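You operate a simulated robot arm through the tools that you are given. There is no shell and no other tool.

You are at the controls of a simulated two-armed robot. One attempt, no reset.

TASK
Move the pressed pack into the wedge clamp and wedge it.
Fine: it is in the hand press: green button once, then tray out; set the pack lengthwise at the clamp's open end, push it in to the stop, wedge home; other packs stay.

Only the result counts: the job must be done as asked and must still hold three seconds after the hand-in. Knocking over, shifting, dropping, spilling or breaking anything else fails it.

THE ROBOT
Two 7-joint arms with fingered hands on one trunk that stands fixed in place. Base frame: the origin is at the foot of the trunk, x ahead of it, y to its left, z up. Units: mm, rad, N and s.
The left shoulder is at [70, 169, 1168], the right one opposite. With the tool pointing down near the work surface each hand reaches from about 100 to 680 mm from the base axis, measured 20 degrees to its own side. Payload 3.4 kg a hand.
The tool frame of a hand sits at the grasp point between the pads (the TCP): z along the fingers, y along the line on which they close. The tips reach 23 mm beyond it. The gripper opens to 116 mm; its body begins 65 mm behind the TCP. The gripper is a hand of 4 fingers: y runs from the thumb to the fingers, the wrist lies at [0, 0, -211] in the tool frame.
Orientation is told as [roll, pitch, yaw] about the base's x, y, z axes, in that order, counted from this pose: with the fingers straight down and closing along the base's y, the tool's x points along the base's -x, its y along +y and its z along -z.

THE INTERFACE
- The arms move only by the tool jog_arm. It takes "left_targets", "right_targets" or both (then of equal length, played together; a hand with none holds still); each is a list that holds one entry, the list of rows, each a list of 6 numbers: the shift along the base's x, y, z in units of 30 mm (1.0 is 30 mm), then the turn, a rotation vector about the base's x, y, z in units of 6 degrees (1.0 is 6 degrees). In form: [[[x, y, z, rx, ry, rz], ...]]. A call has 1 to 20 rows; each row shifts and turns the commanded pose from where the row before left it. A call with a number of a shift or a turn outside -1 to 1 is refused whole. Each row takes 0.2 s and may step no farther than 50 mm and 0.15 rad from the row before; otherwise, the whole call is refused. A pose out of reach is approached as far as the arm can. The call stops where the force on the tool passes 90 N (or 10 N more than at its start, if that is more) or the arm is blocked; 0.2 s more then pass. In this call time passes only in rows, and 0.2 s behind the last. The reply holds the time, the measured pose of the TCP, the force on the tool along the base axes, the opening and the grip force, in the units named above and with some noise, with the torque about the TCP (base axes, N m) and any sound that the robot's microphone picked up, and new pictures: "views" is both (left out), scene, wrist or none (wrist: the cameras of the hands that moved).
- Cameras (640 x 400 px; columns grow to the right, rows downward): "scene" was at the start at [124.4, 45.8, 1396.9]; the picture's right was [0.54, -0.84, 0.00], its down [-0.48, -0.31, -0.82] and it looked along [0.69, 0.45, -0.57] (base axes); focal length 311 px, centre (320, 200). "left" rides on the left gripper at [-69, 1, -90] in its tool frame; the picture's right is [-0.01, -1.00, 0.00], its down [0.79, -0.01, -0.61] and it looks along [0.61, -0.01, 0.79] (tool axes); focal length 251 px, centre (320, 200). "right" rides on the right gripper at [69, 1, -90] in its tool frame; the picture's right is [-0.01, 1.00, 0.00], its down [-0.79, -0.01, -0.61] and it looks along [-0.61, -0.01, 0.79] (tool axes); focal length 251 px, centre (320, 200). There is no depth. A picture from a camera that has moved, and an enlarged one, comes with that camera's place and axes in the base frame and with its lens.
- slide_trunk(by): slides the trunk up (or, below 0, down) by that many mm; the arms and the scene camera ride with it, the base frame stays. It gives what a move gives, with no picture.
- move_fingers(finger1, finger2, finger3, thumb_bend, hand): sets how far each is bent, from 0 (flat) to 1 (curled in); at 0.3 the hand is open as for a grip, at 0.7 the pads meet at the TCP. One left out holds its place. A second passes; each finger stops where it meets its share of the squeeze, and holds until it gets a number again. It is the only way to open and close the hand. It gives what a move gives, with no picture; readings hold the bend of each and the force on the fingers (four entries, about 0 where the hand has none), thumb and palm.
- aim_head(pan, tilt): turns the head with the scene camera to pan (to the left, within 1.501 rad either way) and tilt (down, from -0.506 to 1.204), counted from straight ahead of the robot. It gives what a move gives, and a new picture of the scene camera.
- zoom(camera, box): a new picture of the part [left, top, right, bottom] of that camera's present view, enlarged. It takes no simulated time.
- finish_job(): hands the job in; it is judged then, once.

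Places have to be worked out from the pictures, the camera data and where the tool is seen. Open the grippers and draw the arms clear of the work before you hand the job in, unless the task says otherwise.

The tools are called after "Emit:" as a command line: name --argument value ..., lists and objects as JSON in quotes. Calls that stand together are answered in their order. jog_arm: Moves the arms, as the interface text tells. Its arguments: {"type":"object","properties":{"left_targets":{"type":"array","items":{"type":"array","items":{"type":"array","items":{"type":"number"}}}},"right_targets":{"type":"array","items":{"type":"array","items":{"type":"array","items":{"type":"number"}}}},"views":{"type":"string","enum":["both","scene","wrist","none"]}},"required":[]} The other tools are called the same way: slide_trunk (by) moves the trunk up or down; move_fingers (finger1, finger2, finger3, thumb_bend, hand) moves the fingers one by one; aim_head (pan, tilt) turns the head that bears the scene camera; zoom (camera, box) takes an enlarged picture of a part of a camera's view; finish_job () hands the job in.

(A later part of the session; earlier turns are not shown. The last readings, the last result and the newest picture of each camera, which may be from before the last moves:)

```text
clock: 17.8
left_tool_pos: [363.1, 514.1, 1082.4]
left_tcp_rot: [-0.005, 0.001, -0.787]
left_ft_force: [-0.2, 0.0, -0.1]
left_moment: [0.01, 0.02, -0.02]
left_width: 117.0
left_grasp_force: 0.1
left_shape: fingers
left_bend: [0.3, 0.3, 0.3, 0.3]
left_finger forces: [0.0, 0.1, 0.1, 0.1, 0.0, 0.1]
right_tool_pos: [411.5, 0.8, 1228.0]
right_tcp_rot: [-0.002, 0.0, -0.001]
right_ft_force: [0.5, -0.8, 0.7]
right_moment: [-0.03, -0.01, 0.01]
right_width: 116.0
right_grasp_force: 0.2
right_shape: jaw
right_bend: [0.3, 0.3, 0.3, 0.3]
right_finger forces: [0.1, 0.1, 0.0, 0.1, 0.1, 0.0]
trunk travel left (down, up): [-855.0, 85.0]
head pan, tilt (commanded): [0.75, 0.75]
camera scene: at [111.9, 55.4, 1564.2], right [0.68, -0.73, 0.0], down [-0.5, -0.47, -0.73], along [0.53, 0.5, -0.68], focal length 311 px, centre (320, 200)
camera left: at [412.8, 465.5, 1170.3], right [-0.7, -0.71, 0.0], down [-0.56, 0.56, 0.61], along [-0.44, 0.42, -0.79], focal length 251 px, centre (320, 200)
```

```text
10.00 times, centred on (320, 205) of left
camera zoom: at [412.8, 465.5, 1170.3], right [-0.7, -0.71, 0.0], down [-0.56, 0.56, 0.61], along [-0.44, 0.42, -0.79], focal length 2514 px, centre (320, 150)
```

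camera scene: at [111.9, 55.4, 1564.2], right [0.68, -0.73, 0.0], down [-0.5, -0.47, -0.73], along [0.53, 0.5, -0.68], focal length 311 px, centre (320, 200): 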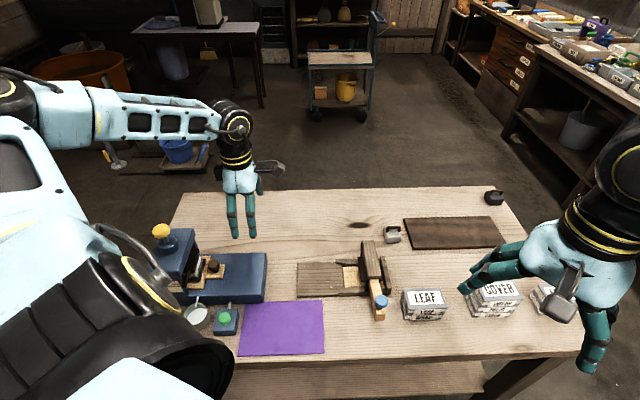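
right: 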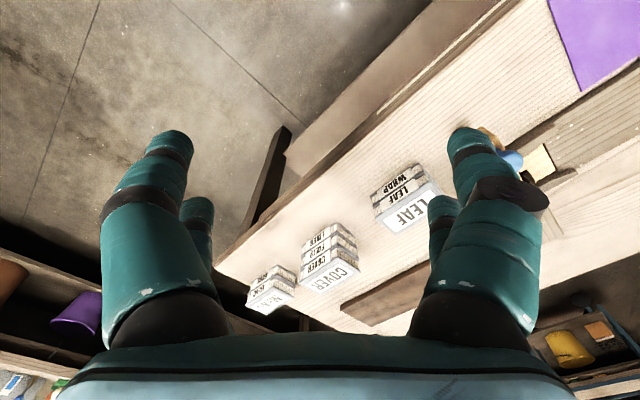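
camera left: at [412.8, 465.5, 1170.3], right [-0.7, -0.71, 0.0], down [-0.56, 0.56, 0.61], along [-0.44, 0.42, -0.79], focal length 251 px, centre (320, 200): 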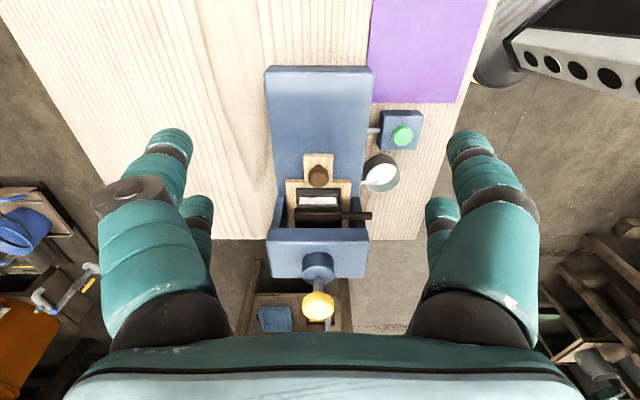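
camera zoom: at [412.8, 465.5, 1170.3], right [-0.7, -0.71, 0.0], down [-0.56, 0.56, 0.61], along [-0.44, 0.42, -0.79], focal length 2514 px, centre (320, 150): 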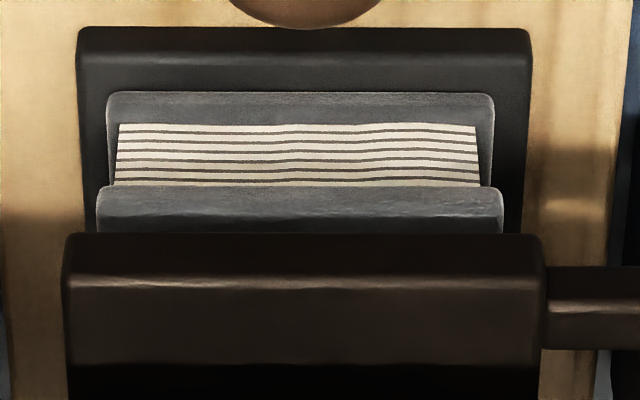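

The orange pointer now sits above the green line, so the platen has risen somewhat; I check whether it is still moving with a near-zero jog.

Emit:
jog_arm --left_targets '[[[0, 0, 0, 0, 0, 0], [0, 0, 0, 0, 0, 0], [0, 0, 0, 0, 0, 0], [0, 0, 0, 0, 0, 0], [0, 0, 0, 0, 0, 0], [0, 0, 0, 0, 0, 0], [0, 0, 0, 0, 0, 0], [0, 0, 0, 0, 0, 0]]]' --views "none"

Emit:
zoom --camera "scene" --box '[172, 262, 212, 297]'

Emit:
zoom --camera "left" --box '[260, 140, 390, 240]'

```text
clock: 19.6
left_tool_pos: [362.0, 512.6, 1082.8]
left_tcp_rot: [-0.004, 0.001, -0.786]
left_ft_force: [0.1, -0.3, -0.4]
left_moment: [-0.01, 0.01, -0.02]
left_width: 117.1
left_grasp_force: 0.0
left_shape: fingers
left_bend: [0.3, 0.3, 0.3, 0.3]
left_finger forces: [0.0, 0.0, 0.0, 0.0, 0.1, 0.1]
right_tool_pos: [409.9, -0.2, 1228.1]
right_tcp_rot: [-0.002, -0.001, 0.0]
right_ft_force: [-0.2, 0.0, -1.3]
right_moment: [0.02, 0.0, -0.02]
right_width: 115.8
right_grasp_force: 0.0
right_shape: jaw
right_bend: [0.3, 0.3, 0.3, 0.3]
right_finger forces: [0.1, 0.0, 0.0, 0.1, 0.1, 0.1]
trunk travel left (down, up): [-855.0, 85.0]
head pan, tilt (commanded): [0.75, 0.75]
```

```text
11.43 times, centred on (192, 280) of scene
camera zoom: at [111.0, 54.4, 1564.3], right [0.68, -0.73, 0.0], down [-0.5, -0.47, -0.73], along [0.53, 0.5, -0.68], focal length 3553 px, centre (1783, -709)
```

zoom: 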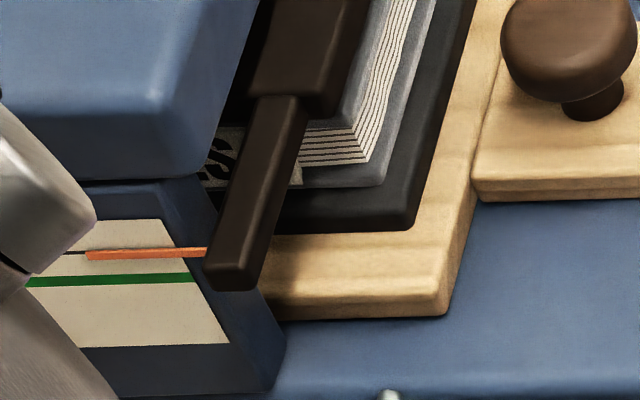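

```text
4.00 times, centred on (325, 190) of left
camera zoom: at [412.1, 464.8, 1171.0], right [-0.7, -0.71, 0.0], down [-0.57, 0.56, 0.61], along [-0.44, 0.42, -0.79], focal length 1006 px, centre (300, 240)
```

zoom: 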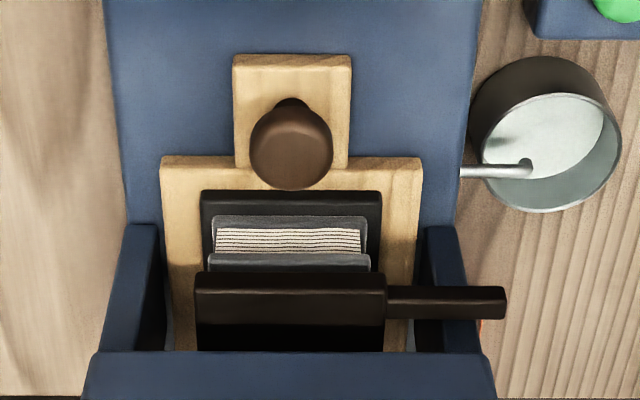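

The pointer rests on the black upper mark and is not moving, so the press has released. Before reaching for the tray knob at about [276,598.5,869] I check the press head and yellow knob geometry for hand clearance.

Emit:
zoom --camera "left" --box '[250, 180, 390, 330]'

Emit:
zoom --camera "scene" --box '[200, 130, 300, 250]'

```text
2.67 times, centred on (320, 255) of left
camera zoom: at [412.1, 464.8, 1171.0], right [-0.7, -0.71, 0.0], down [-0.57, 0.56, 0.61], along [-0.44, 0.42, -0.79], focal length 670 px, centre (320, 53)
```

zoom: 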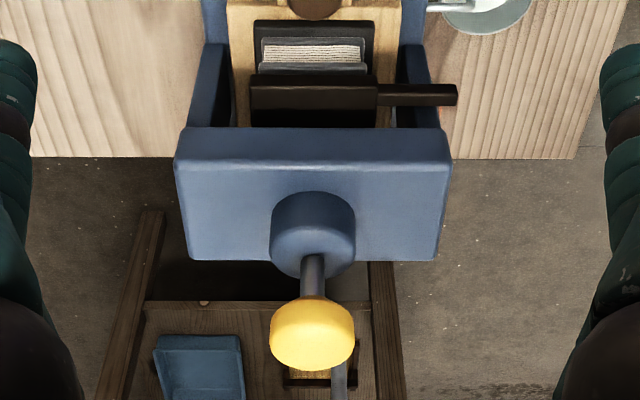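

```text
3.33 times, centred on (250, 190) of scene
camera zoom: at [111.0, 54.4, 1564.3], right [0.68, -0.73, 0.0], down [-0.5, -0.47, -0.73], along [0.53, 0.5, -0.68], focal length 1036 px, centre (553, 233)
```

zoom: 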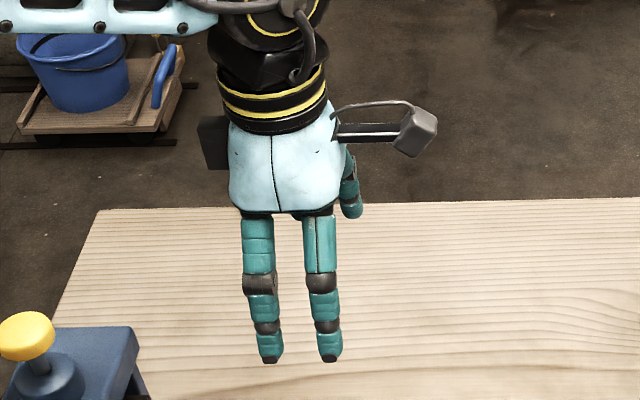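

Head top is about z=945 with front face at u=(x−y)/√2≈-277; the bracket box on the hand's -e1 side would come close, so I tilt the hand 20° (wrist leaning to the outfeed side) and approach above the knob.

Emit:
jog_arm --left_targets '[[[-0.567, 0.567, -0.82, 0.471, 0.471, 0], [-0.567, 0.567, -0.82, 0.471, 0.471, 0], [-0.567, 0.567, -0.82, 0.471, 0.471, 0], [-0.567, 0.567, -0.82, 0.471, 0.471, 0], [-0.567, 0.567, -0.82, 0.471, 0.471, 0]]]'

Emit:
zoom --camera "left" --box '[200, 60, 440, 260]'

Emit:
zoom --camera "scene" --box '[150, 190, 290, 320]'

```text
clock: 20.8
left_tool_pos: [278.0, 598.8, 956.0]
left_tcp_rot: [-0.003, 0.351, -0.786]
left_ft_force: [-0.7, 0.3, -0.3]
left_moment: [0.0, 0.03, 0.0]
left_width: 117.0
left_grasp_force: 0.0
left_shape: fingers
left_bend: [0.3, 0.3, 0.3, 0.3]
left_finger forces: [0.0, 0.0, 0.1, 0.0, 0.0, 0.0]
right_tool_pos: [410.8, 0.2, 1229.2]
right_tcp_rot: [-0.002, 0.0, 0.0]
right_ft_force: [1.1, 0.3, -0.4]
right_moment: [-0.04, -0.03, 0.03]
right_width: 115.9
right_grasp_force: 0.0
right_shape: jaw
right_bend: [0.3, 0.3, 0.3, 0.3]
right_finger forces: [0.0, 0.1, 0.0, 0.1, 0.1, 0.1]
trunk travel left (down, up): [-855.0, 85.0]
head pan, tilt (commanded): [0.75, 0.75]
camera scene: at [111.0, 55.4, 1564.3], right [0.68, -0.73, 0.0], down [-0.5, -0.47, -0.73], along [0.53, 0.5, -0.68], focal length 311 px, centre (320, 200)
camera left: at [346.1, 531.9, 1016.8], right [-0.7, -0.71, 0.0], down [-0.38, 0.38, 0.84], along [-0.6, 0.59, -0.54], focal length 251 px, centre (320, 200)
```

scene: 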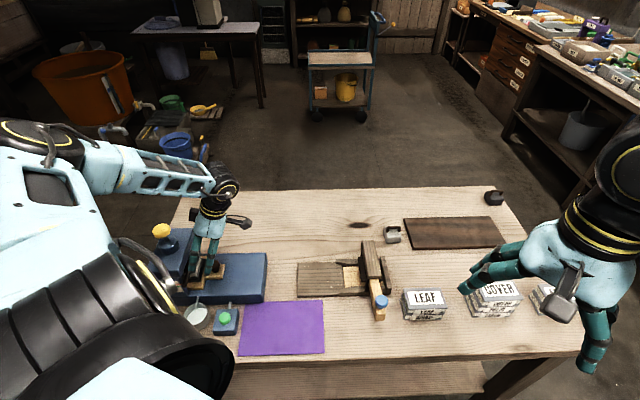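
left: 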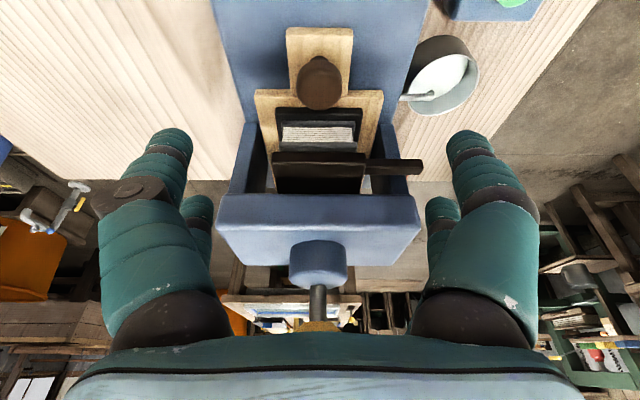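

```text
2.00 times, centred on (320, 160) of left
camera zoom: at [346.1, 531.9, 1016.8], right [-0.7, -0.71, 0.0], down [-0.38, 0.38, 0.84], along [-0.6, 0.59, -0.54], focal length 503 px, centre (320, 280)
```

zoom: 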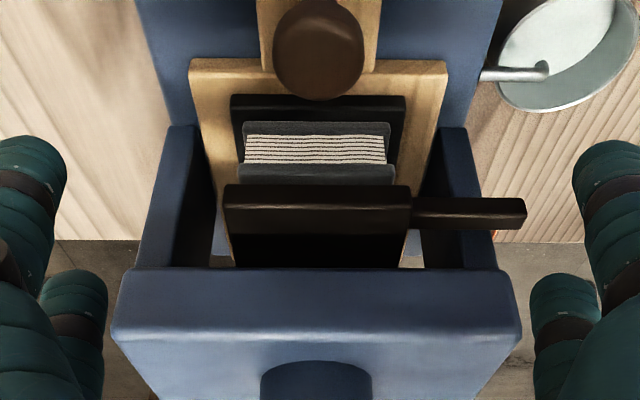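

```text
3.08 times, centred on (220, 255) of scene
camera zoom: at [111.0, 55.4, 1564.3], right [0.68, -0.73, 0.0], down [-0.5, -0.47, -0.73], along [0.53, 0.5, -0.68], focal length 957 px, centre (628, 31)
```

zoom: 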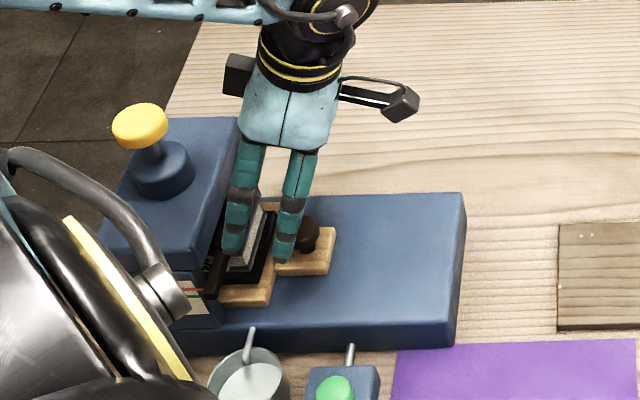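

The hand is well placed: knob center at u≈-230, v≈620, head clear of the bracket box. I lower to just above grip height and check.

Emit:
jog_arm --left_targets '[[[0.03, -0.06, -0.8, 0, 0, 0], [0, 0, -0.8, 0, 0, 0]]]'

Emit:
zoom --camera "left" --box '[120, 60, 540, 260]'

Emit:
zoom --camera "scene" --box '[150, 200, 290, 320]'

```text
clock: 21.4
left_tool_pos: [279.9, 596.3, 908.3]
left_tcp_rot: [-0.002, 0.351, -0.786]
left_ft_force: [0.8, -0.8, 0.0]
left_moment: [0.02, -0.01, -0.04]
left_width: 117.2
left_grasp_force: 0.1
left_shape: fingers
left_bend: [0.3, 0.3, 0.3, 0.3]
left_finger forces: [0.1, 0.0, 0.1, 0.0, 0.0, 0.0]
right_tool_pos: [410.6, 1.4, 1228.4]
right_tcp_rot: [-0.001, 0.0, -0.001]
right_ft_force: [0.5, -0.2, 0.5]
right_moment: [-0.02, 0.04, -0.02]
right_width: 116.0
right_grasp_force: 0.1
right_shape: jaw
right_bend: [0.3, 0.3, 0.3, 0.3]
right_finger forces: [0.0, 0.0, 0.0, 0.1, 0.1, 0.0]
trunk travel left (down, up): [-855.0, 85.0]
head pan, tilt (commanded): [0.75, 0.75]
camera scene: at [111.3, 55.5, 1564.3], right [0.68, -0.73, 0.0], down [-0.5, -0.47, -0.73], along [0.53, 0.5, -0.68], focal length 311 px, centre (320, 200)
camera left: at [348.0, 530.8, 967.9], right [-0.7, -0.71, 0.0], down [-0.38, 0.38, 0.84], along [-0.6, 0.59, -0.54], focal length 251 px, centre (320, 200)
```

scene: 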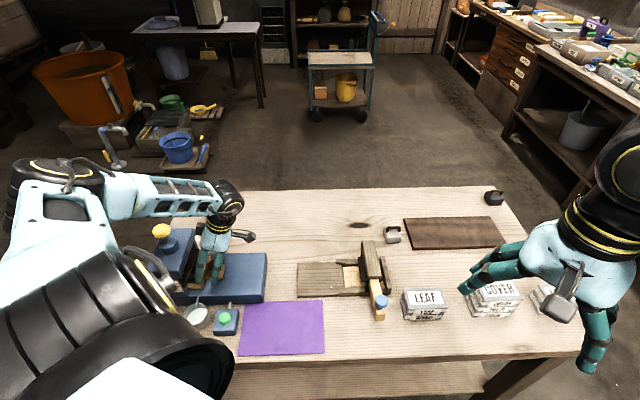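
left: 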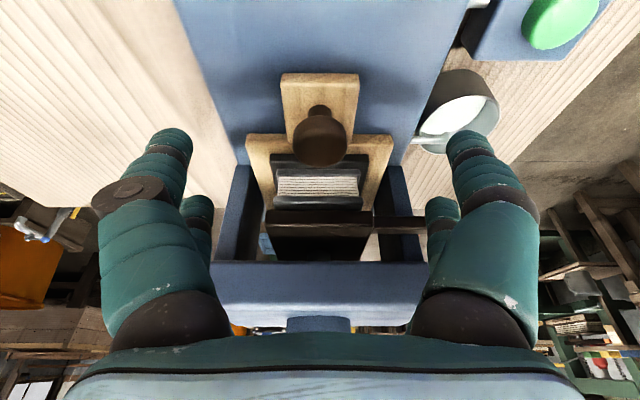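

```text
1.52 times, centred on (330, 160) of left
camera zoom: at [348.0, 530.8, 967.9], right [-0.7, -0.71, 0.0], down [-0.38, 0.38, 0.84], along [-0.6, 0.59, -0.54], focal length 383 px, centre (305, 261)
```

zoom: 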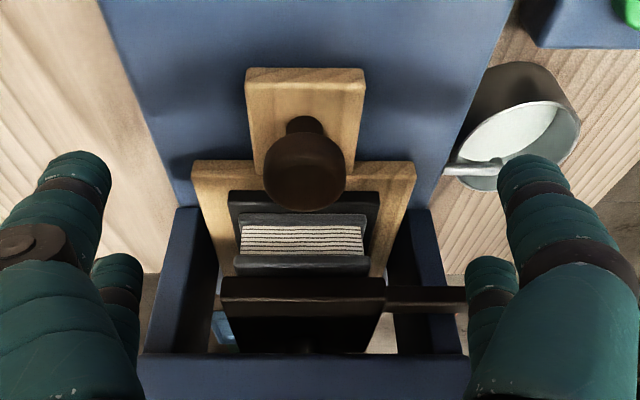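

```text
3.33 times, centred on (220, 260) of scene
camera zoom: at [111.3, 55.5, 1564.3], right [0.68, -0.73, 0.0], down [-0.5, -0.47, -0.73], along [0.53, 0.5, -0.68], focal length 1036 px, centre (653, 0)
```

zoom: 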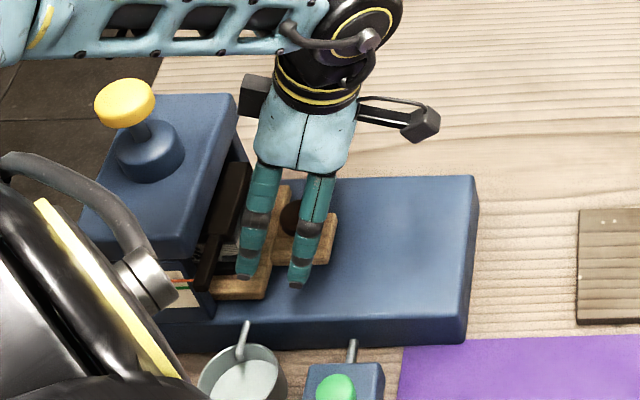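

The fingers straddle the knob with room to the platen arm. I lower the last ~34 mm to bring the pads to knob height, then check.

Emit:
jog_arm --left_targets '[[[0, 0, -0.6, 0, 0, 0], [0, 0, -0.53, 0, 0, 0]]]'

Emit:
zoom --camera "left" --box '[120, 60, 540, 260]'

Emit:
zoom --camera "scene" --box '[150, 200, 290, 320]'

```text
clock: 22.0
left_tool_pos: [279.8, 595.3, 875.4]
left_tcp_rot: [-0.004, 0.351, -0.785]
left_ft_force: [0.2, -0.1, 0.2]
left_moment: [0.01, -0.01, 0.0]
left_width: 117.0
left_grasp_force: 0.2
left_shape: fingers
left_bend: [0.3, 0.3, 0.3, 0.3]
left_finger forces: [0.1, 0.0, 0.0, 0.0, 0.1, 0.1]
right_tool_pos: [410.7, 2.0, 1228.4]
right_tcp_rot: [-0.002, 0.0, 0.0]
right_ft_force: [0.1, 0.5, 0.1]
right_moment: [0.0, -0.02, 0.0]
right_width: 116.0
right_grasp_force: 0.1
right_shape: jaw
right_bend: [0.3, 0.3, 0.3, 0.3]
right_finger forces: [0.0, 0.0, 0.0, 0.0, 0.0, 0.0]
trunk travel left (down, up): [-855.0, 85.0]
head pan, tilt (commanded): [0.75, 0.75]
camera scene: at [111.4, 55.1, 1564.3], right [0.68, -0.73, 0.0], down [-0.5, -0.47, -0.73], along [0.53, 0.5, -0.68], focal length 311 px, centre (320, 200)
camera left: at [347.5, 529.4, 935.1], right [-0.7, -0.71, 0.0], down [-0.38, 0.38, 0.84], along [-0.6, 0.59, -0.54], focal length 251 px, centre (320, 200)
```

scene: 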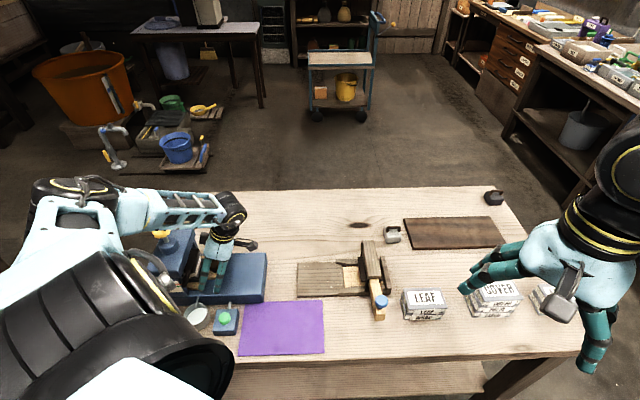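
left: 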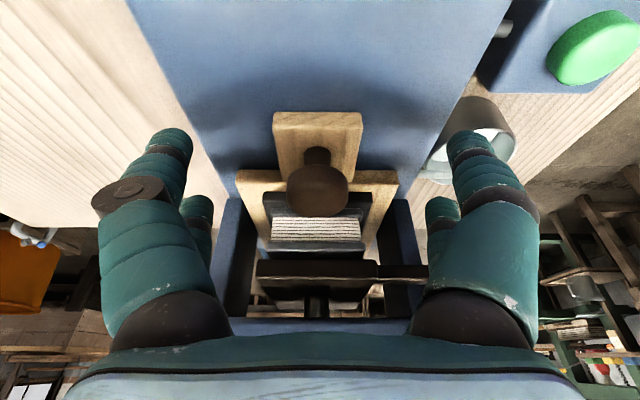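

```text
1.52 times, centred on (330, 160) of left
camera zoom: at [347.5, 529.4, 935.1], right [-0.7, -0.71, 0.0], down [-0.38, 0.38, 0.84], along [-0.6, 0.59, -0.54], focal length 383 px, centre (305, 261)
```

zoom: 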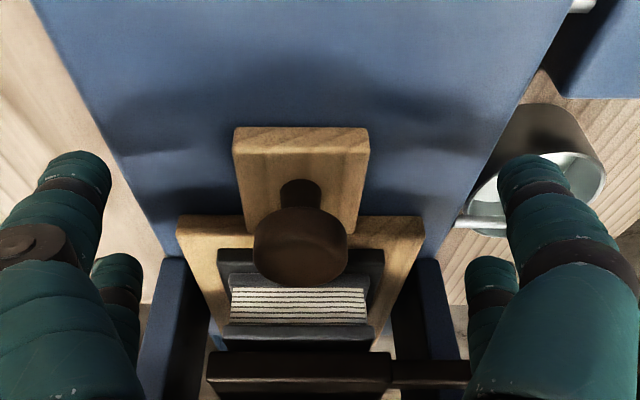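

```text
3.33 times, centred on (220, 260) of scene
camera zoom: at [111.4, 55.1, 1564.3], right [0.68, -0.73, 0.0], down [-0.5, -0.47, -0.73], along [0.53, 0.5, -0.68], focal length 1036 px, centre (653, 0)
```

zoom: 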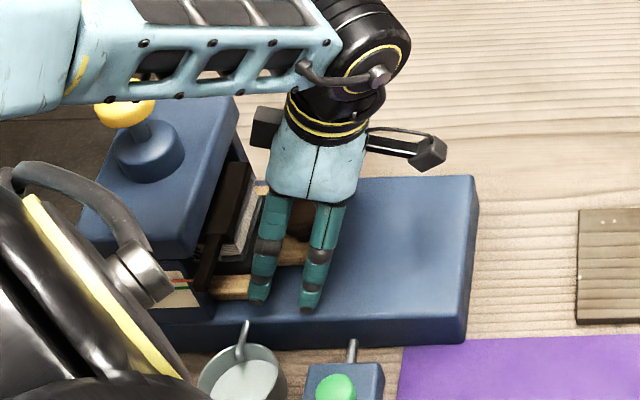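

The pads are level with the knob (TCP within ~7 mm along the axis). I close all four digits on it.

Emit:
move_fingers --hand "left" --finger1 0.7 --finger2 0.7 --finger3 0.7 --thumb_bend 0.7

Emit:
zoom --camera "left" --box '[120, 60, 540, 320]'

Emit:
zoom --camera "scene" --box '[150, 200, 290, 320]'

```text
clock: 23.0
left_tool_pos: [278.5, 595.6, 874.2]
left_tcp_rot: [-0.002, 0.35, -0.786]
left_ft_force: [0.2, -0.8, 0.6]
left_moment: [-0.05, -0.05, -0.06]
left_width: 24.5
left_grasp_force: 8.4
left_shape: fingers
left_bend: [0.61, 0.66, 0.68, 0.63]
left_finger forces: [6.5, 2.5, 1.2, 0.1, 8.0, 0.1]
right_tool_pos: [410.6, -0.2, 1228.5]
right_tcp_rot: [0.001, -0.001, 0.001]
right_ft_force: [-1.1, 0.7, -0.1]
right_moment: [0.0, 0.0, -0.01]
right_width: 115.8
right_grasp_force: 0.1
right_shape: jaw
right_bend: [0.3, 0.3, 0.3, 0.3]
right_finger forces: [0.0, 0.0, 0.0, 0.0, 0.0, 0.0]
trunk travel left (down, up): [-855.0, 85.0]
head pan, tilt (commanded): [0.75, 0.75]
```

```text
1.52 times, centred on (330, 190) of left
camera zoom: at [347.1, 528.8, 935.7], right [-0.7, -0.71, 0.0], down [-0.38, 0.38, 0.84], along [-0.6, 0.59, -0.54], focal length 383 px, centre (305, 215)
```

zoom: 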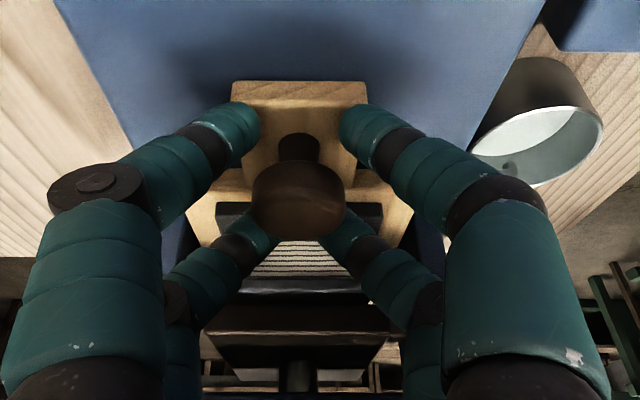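

```text
3.33 times, centred on (220, 260) of scene
camera zoom: at [110.8, 54.1, 1564.4], right [0.68, -0.73, 0.0], down [-0.5, -0.47, -0.73], along [0.53, 0.5, -0.68], focal length 1036 px, centre (653, 0)
```

zoom: 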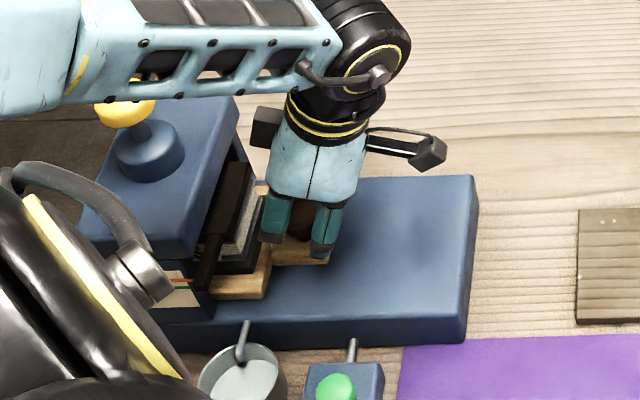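

All four digits report contact and cage the knob. I pull gently along +e1 by ~20 mm first to see whether the tray follows.

Emit:
jog_arm --left_targets '[[[0.118, -0.118, 0, 0, 0, 0], [0.236, -0.236, 0, 0, 0, 0], [0.236, -0.236, 0, 0, 0, 0]]]'

Emit:
zoom --camera "left" --box '[120, 60, 540, 320]'

Emit:
zoom --camera "scene" --box '[150, 200, 290, 320]'

```text
clock: 23.8
left_tool_pos: [297.4, 576.9, 875.7]
left_tcp_rot: [-0.003, 0.353, -0.786]
left_ft_force: [0.8, 0.9, 3.9]
left_moment: [-0.06, -0.08, -0.05]
left_width: 24.2
left_grasp_force: 9.5
left_shape: fingers
left_bend: [0.61, 0.66, 0.68, 0.63]
left_finger forces: [6.9, 3.3, 1.2, 0.1, 7.9, 0.0]
right_tool_pos: [409.9, -0.3, 1228.2]
right_tcp_rot: [0.001, 0.0, 0.0]
right_ft_force: [0.2, -0.7, -0.3]
right_moment: [-0.02, -0.02, -0.01]
right_width: 116.0
right_grasp_force: 0.1
right_shape: jaw
right_bend: [0.3, 0.3, 0.3, 0.3]
right_finger forces: [0.0, 0.0, 0.1, 0.0, 0.1, 0.0]
trunk travel left (down, up): [-855.0, 85.0]
head pan, tilt (commanded): [0.75, 0.75]
camera scene: at [110.9, 53.5, 1564.4], right [0.68, -0.73, 0.0], down [-0.5, -0.46, -0.73], along [0.53, 0.5, -0.68], focal length 311 px, centre (320, 200)
camera left: at [365.5, 509.9, 935.5], right [-0.7, -0.71, 0.0], down [-0.38, 0.38, 0.84], along [-0.6, 0.59, -0.54], focal length 251 px, centre (320, 200)
```

scene: 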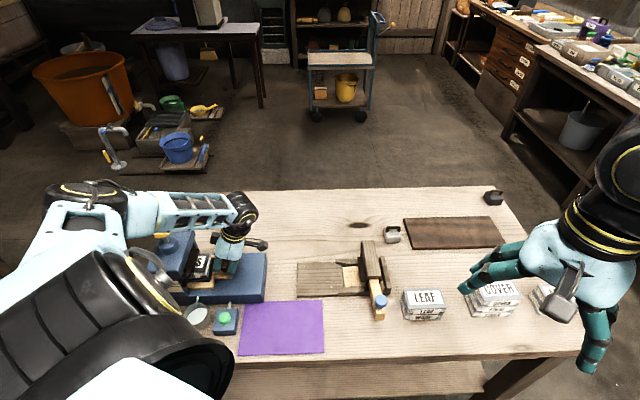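
left: 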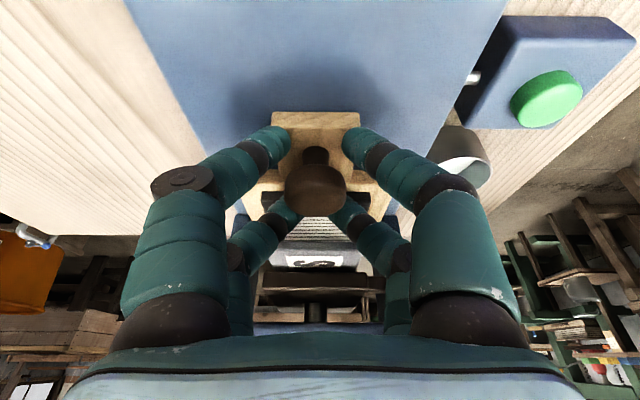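

```text
1.52 times, centred on (330, 190) of left
camera zoom: at [365.5, 509.9, 935.5], right [-0.7, -0.71, 0.0], down [-0.38, 0.38, 0.84], along [-0.6, 0.59, -0.54], focal length 383 px, centre (305, 215)
```

zoom: 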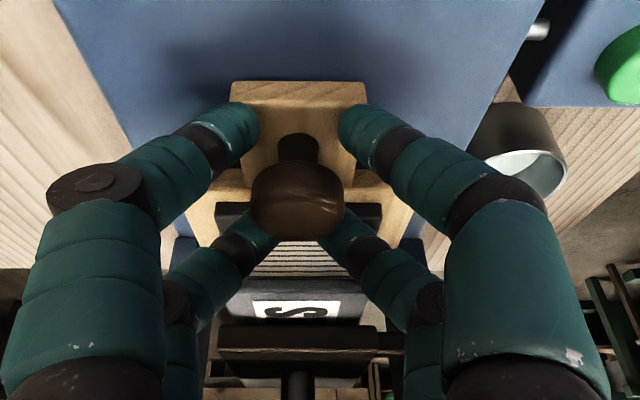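

```text
3.33 times, centred on (220, 260) of scene
camera zoom: at [110.9, 53.5, 1564.4], right [0.68, -0.73, 0.0], down [-0.5, -0.46, -0.73], along [0.53, 0.5, -0.68], focal length 1036 px, centre (653, 0)
```

zoom: 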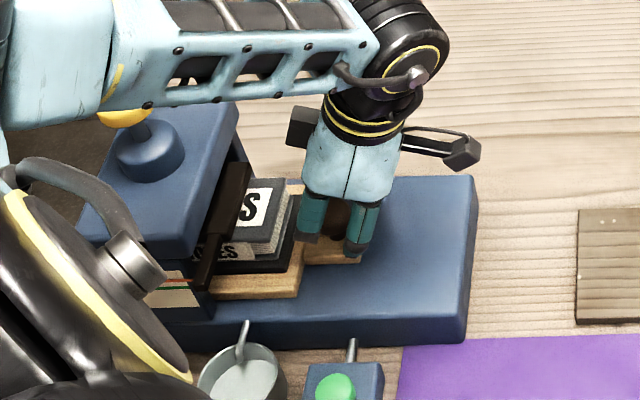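

The tray and pack follow smoothly with little force. I keep pulling along +e1.

Emit:
jog_arm --left_targets '[[[0.35, -0.35, 0, 0, 0, 0], [0.35, -0.35, 0, 0, 0, 0], [0.35, -0.35, 0, 0, 0, 0], [0.35, -0.35, 0, 0, 0, 0]]]'

Emit:
zoom --camera "scene" --box '[150, 200, 290, 320]'

```text
clock: 24.8
left_tool_pos: [338.5, 535.3, 875.2]
left_tcp_rot: [-0.001, 0.353, -0.785]
left_ft_force: [-0.1, 0.0, 3.2]
left_moment: [-0.05, -0.06, -0.07]
left_width: 24.3
left_grasp_force: 10.8
left_shape: fingers
left_bend: [0.61, 0.66, 0.68, 0.63]
left_finger forces: [7.3, 3.2, 1.4, 0.0, 8.0, 0.1]
right_tool_pos: [410.3, 0.1, 1228.9]
right_tcp_rot: [0.001, 0.0, -0.001]
right_ft_force: [1.0, 0.1, 0.1]
right_moment: [0.01, 0.01, 0.03]
right_width: 115.9
right_grasp_force: 0.1
right_shape: jaw
right_bend: [0.3, 0.3, 0.3, 0.3]
right_finger forces: [0.0, 0.1, 0.1, 0.1, 0.0, 0.1]
trunk travel left (down, up): [-855.0, 85.0]
head pan, tilt (commanded): [0.75, 0.75]
camera scene: at [111.2, 53.6, 1564.3], right [0.68, -0.73, 0.0], down [-0.5, -0.46, -0.73], along [0.53, 0.5, -0.68], focal length 311 px, centre (320, 200)
camera left: at [406.8, 468.7, 935.1], right [-0.7, -0.71, 0.0], down [-0.38, 0.38, 0.84], along [-0.6, 0.59, -0.54], focal length 251 px, centre (320, 200)
```

scene: 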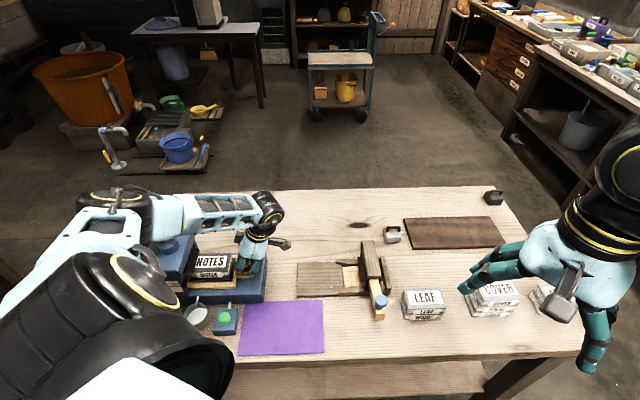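
left: 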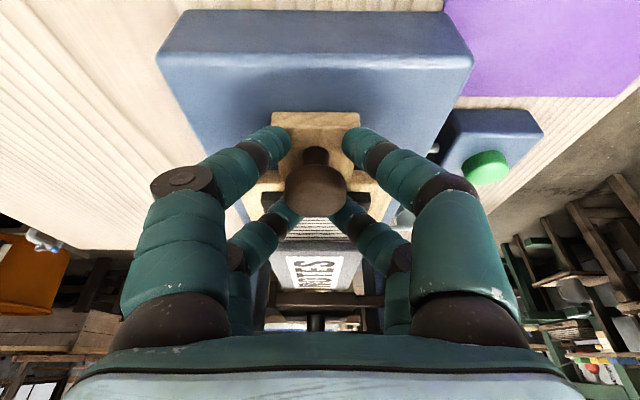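

```text
3.33 times, centred on (220, 260) of scene
camera zoom: at [111.2, 53.6, 1564.3], right [0.68, -0.73, 0.0], down [-0.5, -0.46, -0.73], along [0.53, 0.5, -0.68], focal length 1036 px, centre (653, 0)
```

zoom: 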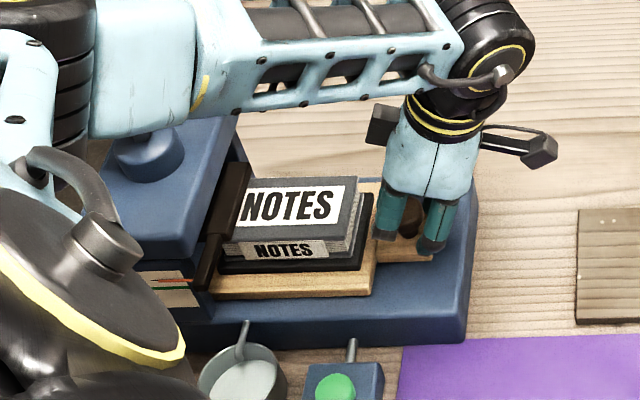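

The pack reads "NOTES" and is nearly out (85 mm of travel). I continue another ~30 mm in smaller steps, watching for a stop.

Emit:
jog_arm --left_targets '[[[0.236, -0.236, 0, 0, 0, 0], [0.236, -0.236, 0, 0, 0, 0], [0.236, -0.236, 0, 0, 0, 0]]]' --views "scene"

Emit:
zoom --camera "scene" --box '[150, 200, 310, 320]'

```text
clock: 25.6
left_tool_pos: [360.3, 512.8, 874.7]
left_tcp_rot: [-0.003, 0.351, -0.785]
left_ft_force: [1.2, 2.6, 2.5]
left_moment: [0.0, -0.1, -0.09]
left_width: 24.2
left_grasp_force: 10.0
left_shape: fingers
left_bend: [0.61, 0.66, 0.68, 0.63]
left_finger forces: [7.9, 3.6, 1.3, 0.1, 6.8, 0.0]
right_tool_pos: [410.6, -0.4, 1228.3]
right_tcp_rot: [0.0, 0.0, 0.0]
right_ft_force: [-0.1, 0.3, 0.2]
right_moment: [0.03, 0.0, -0.01]
right_width: 116.0
right_grasp_force: 0.1
right_shape: jaw
right_bend: [0.3, 0.3, 0.3, 0.3]
right_finger forces: [0.1, 0.0, 0.0, 0.0, 0.0, 0.0]
trunk travel left (down, up): [-855.0, 85.0]
head pan, tilt (commanded): [0.75, 0.75]
camera scene: at [111.2, 54.1, 1564.4], right [0.68, -0.73, 0.0], down [-0.5, -0.46, -0.73], along [0.53, 0.5, -0.68], focal length 311 px, centre (320, 200)
```

scene: 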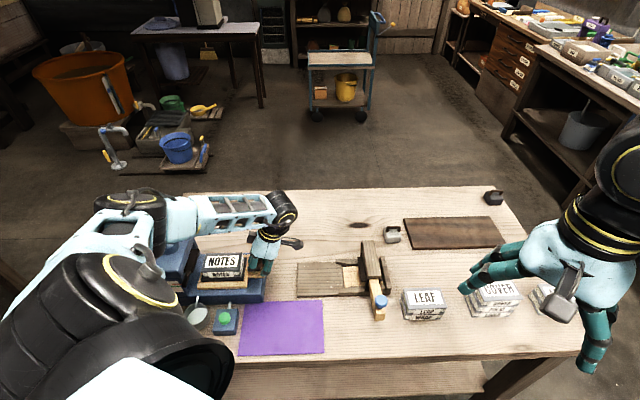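

```text
3.33 times, centred on (230, 260) of scene
camera zoom: at [111.2, 54.1, 1564.4], right [0.68, -0.73, 0.0], down [-0.5, -0.46, -0.73], along [0.53, 0.5, -0.68], focal length 1036 px, centre (620, 0)
```

zoom: 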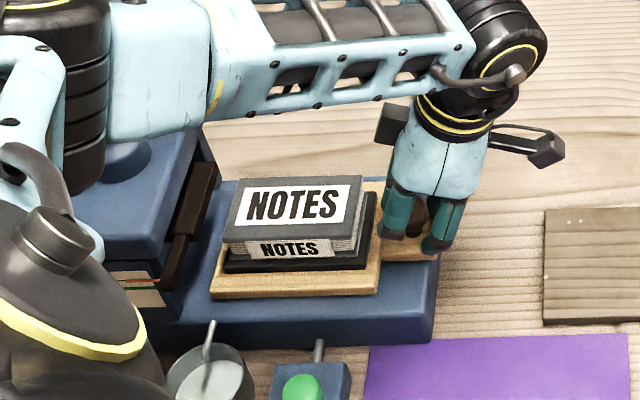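

The pack is clear of the head now. I nudge another few mm to find the end stop.

Emit:
jog_arm --left_targets '[[[0.118, -0.118, 0, 0, 0, 0]]]' --views "none"

Emit:
jog_arm --left_targets '[[[0.118, -0.118, 0, 0, 0, 0]]]' --views "scene"

Emit:
zoom --camera "scene" --box '[150, 200, 310, 320]'

```text
clock: 26.0
left_tool_pos: [363.8, 509.8, 874.4]
left_tcp_rot: [-0.003, 0.35, -0.784]
left_ft_force: [0.0, 2.2, 1.2]
left_moment: [0.03, -0.09, -0.07]
left_width: 24.3
left_grasp_force: 10.2
left_shape: fingers
left_bend: [0.61, 0.66, 0.68, 0.63]
left_finger forces: [7.5, 3.4, 1.3, 0.0, 7.0, 0.1]
right_tool_pos: [409.5, -0.7, 1228.7]
right_tcp_rot: [0.0, 0.0, 0.001]
right_ft_force: [-1.0, 0.0, 0.1]
right_moment: [0.02, -0.03, -0.03]
right_width: 116.0
right_grasp_force: 0.0
right_shape: jaw
right_bend: [0.3, 0.3, 0.3, 0.3]
right_finger forces: [0.0, 0.1, 0.0, 0.1, 0.1, 0.0]
trunk travel left (down, up): [-855.0, 85.0]
head pan, tilt (commanded): [0.75, 0.75]
```

```text
clock: 26.4
left_tool_pos: [367.1, 508.2, 874.9]
left_tcp_rot: [-0.002, 0.351, -0.787]
left_ft_force: [1.0, 2.5, 2.4]
left_moment: [0.01, -0.09, -0.08]
left_width: 24.6
left_grasp_force: 9.5
left_shape: fingers
left_bend: [0.61, 0.66, 0.68, 0.63]
left_finger forces: [7.7, 3.4, 1.4, 0.1, 6.7, 0.0]
right_tool_pos: [410.3, 0.4, 1229.4]
right_tcp_rot: [-0.001, 0.0, 0.0]
right_ft_force: [0.4, 0.7, -0.9]
right_moment: [0.02, 0.0, -0.02]
right_width: 115.6
right_grasp_force: 0.0
right_shape: jaw
right_bend: [0.3, 0.3, 0.3, 0.3]
right_finger forces: [0.0, 0.0, 0.0, 0.1, 0.1, 0.0]
trunk travel left (down, up): [-855.0, 85.0]
head pan, tilt (commanded): [0.75, 0.75]
camera scene: at [111.2, 54.6, 1564.3], right [0.68, -0.73, 0.0], down [-0.5, -0.47, -0.73], along [0.53, 0.5, -0.68], focal length 311 px, centre (320, 200)
```

scene: 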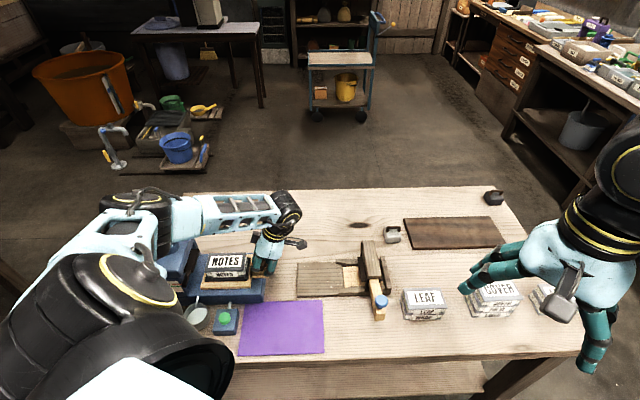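

```text
3.33 times, centred on (230, 260) of scene
camera zoom: at [111.2, 54.6, 1564.3], right [0.68, -0.73, 0.0], down [-0.5, -0.47, -0.73], along [0.53, 0.5, -0.68], focal length 1036 px, centre (620, 0)
```

zoom: 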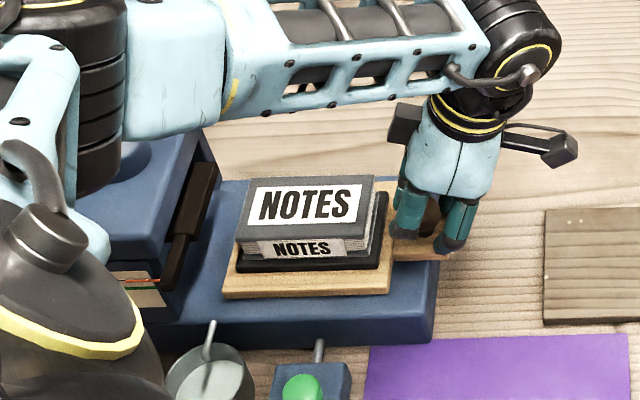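

The tray still slides freely at 126 mm of travel. I try a bit further to find its stop, in small steps.

Emit:
jog_arm --left_targets '[[[0.118, -0.118, 0, 0, 0, 0], [0.118, -0.118, 0, 0, 0, 0]]]' --views "none"

Emit:
jog_arm --left_targets '[[[0.118, -0.118, 0, 0, 0, 0]]]' --views "none"

Emit:
zoom --camera "scene" --box '[150, 200, 310, 320]'

```text
clock: 27.0
left_tool_pos: [373.2, 499.5, 875.3]
left_tcp_rot: [-0.005, 0.351, -0.786]
left_ft_force: [2.0, 2.6, 2.7]
left_moment: [0.07, -0.12, -0.13]
left_width: 24.7
left_grasp_force: 9.5
left_shape: fingers
left_bend: [0.61, 0.66, 0.68, 0.63]
left_finger forces: [7.9, 3.9, 1.2, 0.0, 6.5, 0.1]
right_tool_pos: [410.8, -0.6, 1228.2]
right_tcp_rot: [0.001, 0.001, 0.0]
right_ft_force: [-0.5, -0.2, 0.2]
right_moment: [0.0, 0.0, 0.01]
right_width: 115.8
right_grasp_force: 0.0
right_shape: jaw
right_bend: [0.3, 0.3, 0.3, 0.3]
right_finger forces: [0.1, 0.0, 0.0, 0.0, 0.1, 0.0]
trunk travel left (down, up): [-855.0, 85.0]
head pan, tilt (commanded): [0.75, 0.75]
```

```text
clock: 27.4
left_tool_pos: [375.3, 500.2, 874.6]
left_tcp_rot: [-0.002, 0.351, -0.783]
left_ft_force: [-6.4, 8.5, 1.4]
left_moment: [0.22, 0.18, -0.01]
left_width: 24.5
left_grasp_force: 11.1
left_shape: fingers
left_bend: [0.61, 0.66, 0.68, 0.63]
left_finger forces: [7.2, 5.5, 2.0, 0.1, 7.3, 0.1]
right_tool_pos: [409.1, 2.9, 1229.3]
right_tcp_rot: [-0.001, -0.003, -0.001]
right_ft_force: [-0.1, -0.6, 0.4]
right_moment: [0.0, -0.01, 0.01]
right_width: 115.9
right_grasp_force: 0.1
right_shape: jaw
right_bend: [0.3, 0.3, 0.3, 0.3]
right_finger forces: [0.0, 0.0, 0.1, 0.1, 0.0, 0.0]
trunk travel left (down, up): [-855.0, 85.0]
head pan, tilt (commanded): [0.75, 0.75]
```

```text
3.33 times, centred on (230, 260) of scene
camera zoom: at [107.9, 57.4, 1564.4], right [0.68, -0.73, 0.0], down [-0.5, -0.47, -0.73], along [0.54, 0.5, -0.68], focal length 1036 px, centre (620, 0)
```

zoom: 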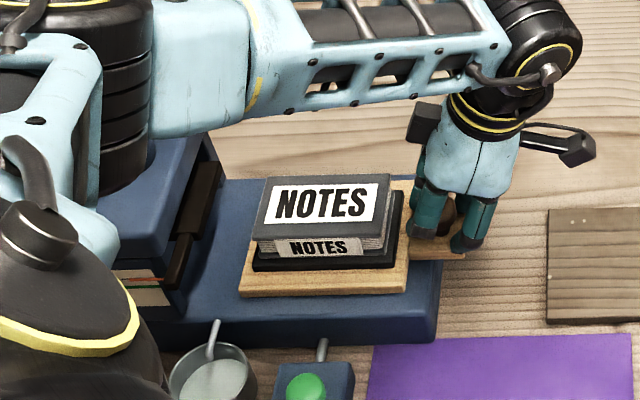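

About 10 N of reaction along -e1: the tray is at its stop (~137 mm travel). I open the hand and rise straight up.

Emit:
move_fingers --hand "left" --finger1 0.3 --finger2 0.3 --finger3 0.3 --thumb_bend 0.3

Emit:
jog_arm --left_targets '[[[0, 0, 0.5, 0, 0, 0], [0, 0, 0.8, 0, 0, 0], [0, 0, 0.9, 0, 0, 0], [0, 0, 0.9, 0, 0, 0], [0, 0, 0.9, 0, 0, 0]]]'

Emit:
zoom --camera "left" --box '[200, 60, 440, 210]'

Emit:
zoom --camera "scene" --box '[150, 200, 310, 320]'

```text
clock: 28.4
left_tool_pos: [377.9, 496.4, 875.3]
left_tcp_rot: [-0.004, 0.35, -0.786]
left_ft_force: [-0.2, 0.5, 0.5]
left_moment: [0.02, 0.01, -0.02]
left_width: 116.3
left_grasp_force: 0.1
left_shape: fingers
left_bend: [0.3, 0.3, 0.3, 0.3]
left_finger forces: [0.0, 0.0, 0.0, 0.0, 0.0, 0.0]
right_tool_pos: [410.8, 0.2, 1228.5]
right_tcp_rot: [0.0, 0.0, -0.002]
right_ft_force: [-0.3, -0.2, -0.5]
right_moment: [-0.01, -0.01, 0.04]
right_width: 115.8
right_grasp_force: 0.1
right_shape: jaw
right_bend: [0.3, 0.3, 0.3, 0.3]
right_finger forces: [0.1, 0.0, 0.1, 0.1, 0.1, 0.0]
trunk travel left (down, up): [-855.0, 85.0]
head pan, tilt (commanded): [0.75, 0.75]
```

```text
clock: 29.6
left_tool_pos: [378.3, 496.2, 995.8]
left_tcp_rot: [-0.002, 0.35, -0.787]
left_ft_force: [-0.2, 0.5, 0.3]
left_moment: [0.01, -0.01, 0.01]
left_width: 116.4
left_grasp_force: 0.0
left_shape: fingers
left_bend: [0.3, 0.3, 0.3, 0.3]
left_finger forces: [0.1, 0.0, 0.0, 0.0, 0.1, 0.0]
right_tool_pos: [409.8, -0.4, 1229.2]
right_tcp_rot: [0.001, -0.002, 0.001]
right_ft_force: [0.2, 0.2, 0.3]
right_moment: [-0.01, -0.03, -0.01]
right_width: 115.9
right_grasp_force: 0.0
right_shape: jaw
right_bend: [0.3, 0.3, 0.3, 0.3]
right_finger forces: [0.0, 0.0, 0.0, 0.0, 0.1, 0.0]
trunk travel left (down, up): [-855.0, 85.0]
head pan, tilt (commanded): [0.75, 0.75]
camera scene: at [110.5, 53.9, 1564.4], right [0.68, -0.73, 0.0], down [-0.5, -0.46, -0.73], along [0.54, 0.5, -0.68], focal length 311 px, centre (320, 200)
camera left: at [446.2, 429.6, 1055.7], right [-0.7, -0.71, 0.0], down [-0.38, 0.38, 0.84], along [-0.6, 0.59, -0.54], focal length 251 px, centre (320, 200)
```

scene: 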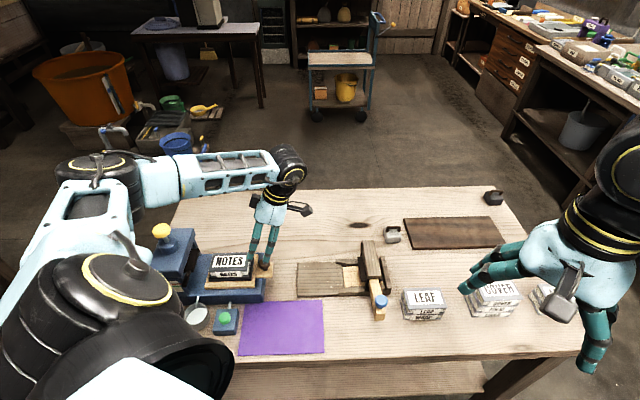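
left: 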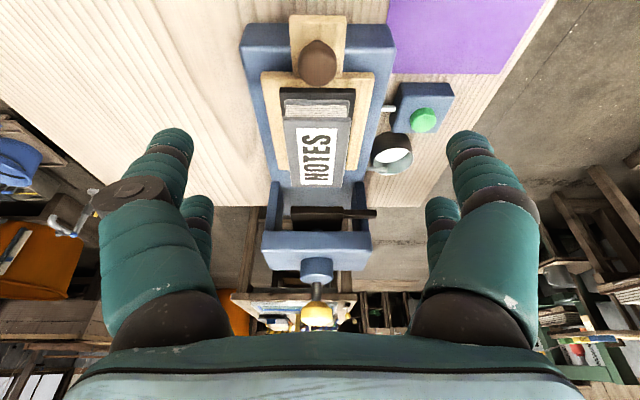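

```text
2.67 times, centred on (320, 135) of left
camera zoom: at [446.2, 429.6, 1055.7], right [-0.7, -0.71, 0.0], down [-0.38, 0.38, 0.84], along [-0.6, 0.59, -0.54], focal length 670 px, centre (320, 373)
```

zoom: 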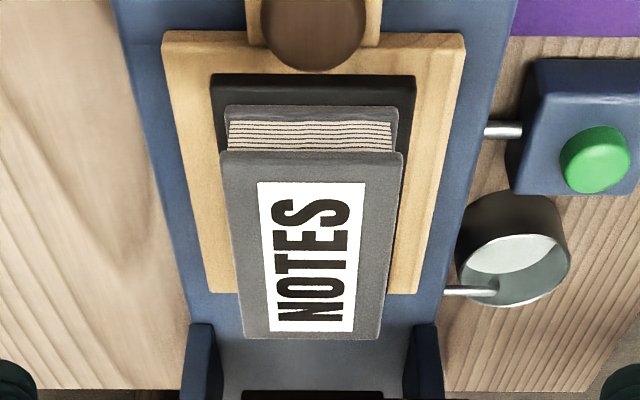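

```text
3.33 times, centred on (230, 260) of scene
camera zoom: at [110.5, 53.9, 1564.4], right [0.68, -0.73, 0.0], down [-0.5, -0.46, -0.73], along [0.54, 0.5, -0.68], focal length 1036 px, centre (620, 0)
```

zoom: 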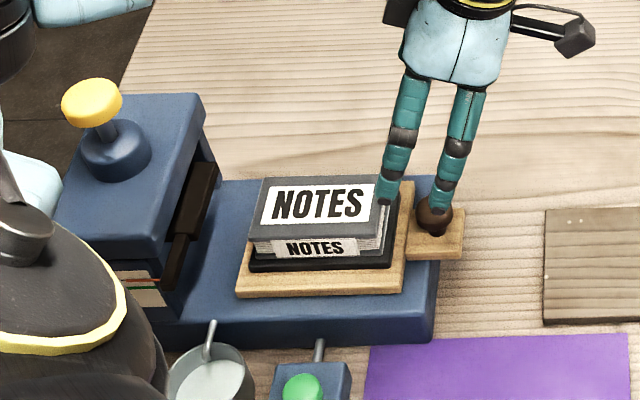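

The tray is out and the pack lies straight: top at z≈872, center about u=-191, v=620.5 → [303.7,573.8], ~106×62 mm. I move above it, taking the tilt out.

Emit:
jog_arm --left_targets '[[[-0.62, 0.647, 0, -0.589, -0.589, 0], [-0.62, 0.647, 0, -0.589, -0.589, 0], [-0.62, 0.647, 0, -0.589, -0.589, 0], [-0.62, 0.647, 0, -0.589, -0.589, 0]]]'

Emit:
zoom --camera "left" --box '[200, 80, 440, 230]'

```text
clock: 30.6
left_tool_pos: [302.5, 572.7, 994.7]
left_tcp_rot: [-0.003, 0.001, -0.786]
left_ft_force: [0.0, 0.1, -0.5]
left_moment: [-0.06, -0.02, 0.0]
left_width: 116.9
left_grasp_force: 0.1
left_shape: fingers
left_bend: [0.3, 0.3, 0.3, 0.3]
left_finger forces: [0.1, 0.0, 0.0, 0.1, 0.0, 0.0]
right_tool_pos: [409.6, 0.2, 1228.7]
right_tcp_rot: [-0.001, -0.002, -0.001]
right_ft_force: [-0.4, 0.1, -0.6]
right_moment: [-0.01, 0.01, -0.02]
right_width: 116.1
right_grasp_force: 0.0
right_shape: jaw
right_bend: [0.3, 0.3, 0.3, 0.3]
right_finger forces: [0.0, 0.1, 0.0, 0.1, 0.1, 0.1]
trunk travel left (down, up): [-855.0, 85.0]
head pan, tilt (commanded): [0.75, 0.75]
camera scene: at [109.8, 54.9, 1564.4], right [0.68, -0.73, 0.0], down [-0.5, -0.47, -0.73], along [0.54, 0.5, -0.68], focal length 311 px, centre (320, 200)
camera left: at [352.0, 525.3, 1083.9], right [-0.7, -0.71, 0.0], down [-0.57, 0.56, 0.61], along [-0.43, 0.42, -0.79], focal length 251 px, centre (320, 200)
```

scene: 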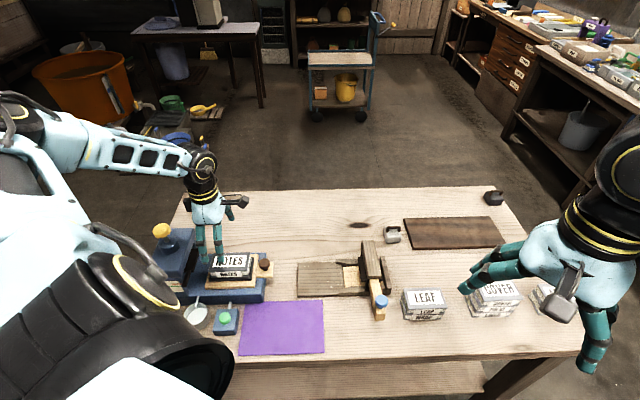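
left: 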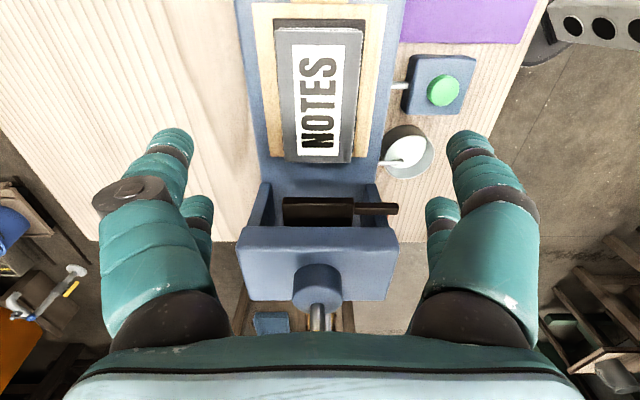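

```text
2.67 times, centred on (320, 155) of left
camera zoom: at [352.0, 525.3, 1083.9], right [-0.7, -0.71, 0.0], down [-0.57, 0.56, 0.61], along [-0.43, 0.42, -0.79], focal length 670 px, centre (320, 320)
```

zoom: 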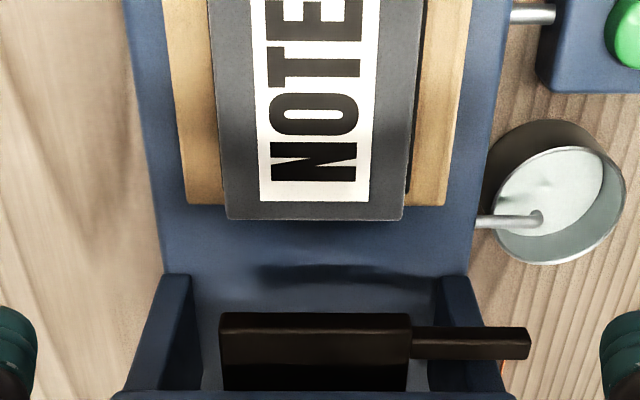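

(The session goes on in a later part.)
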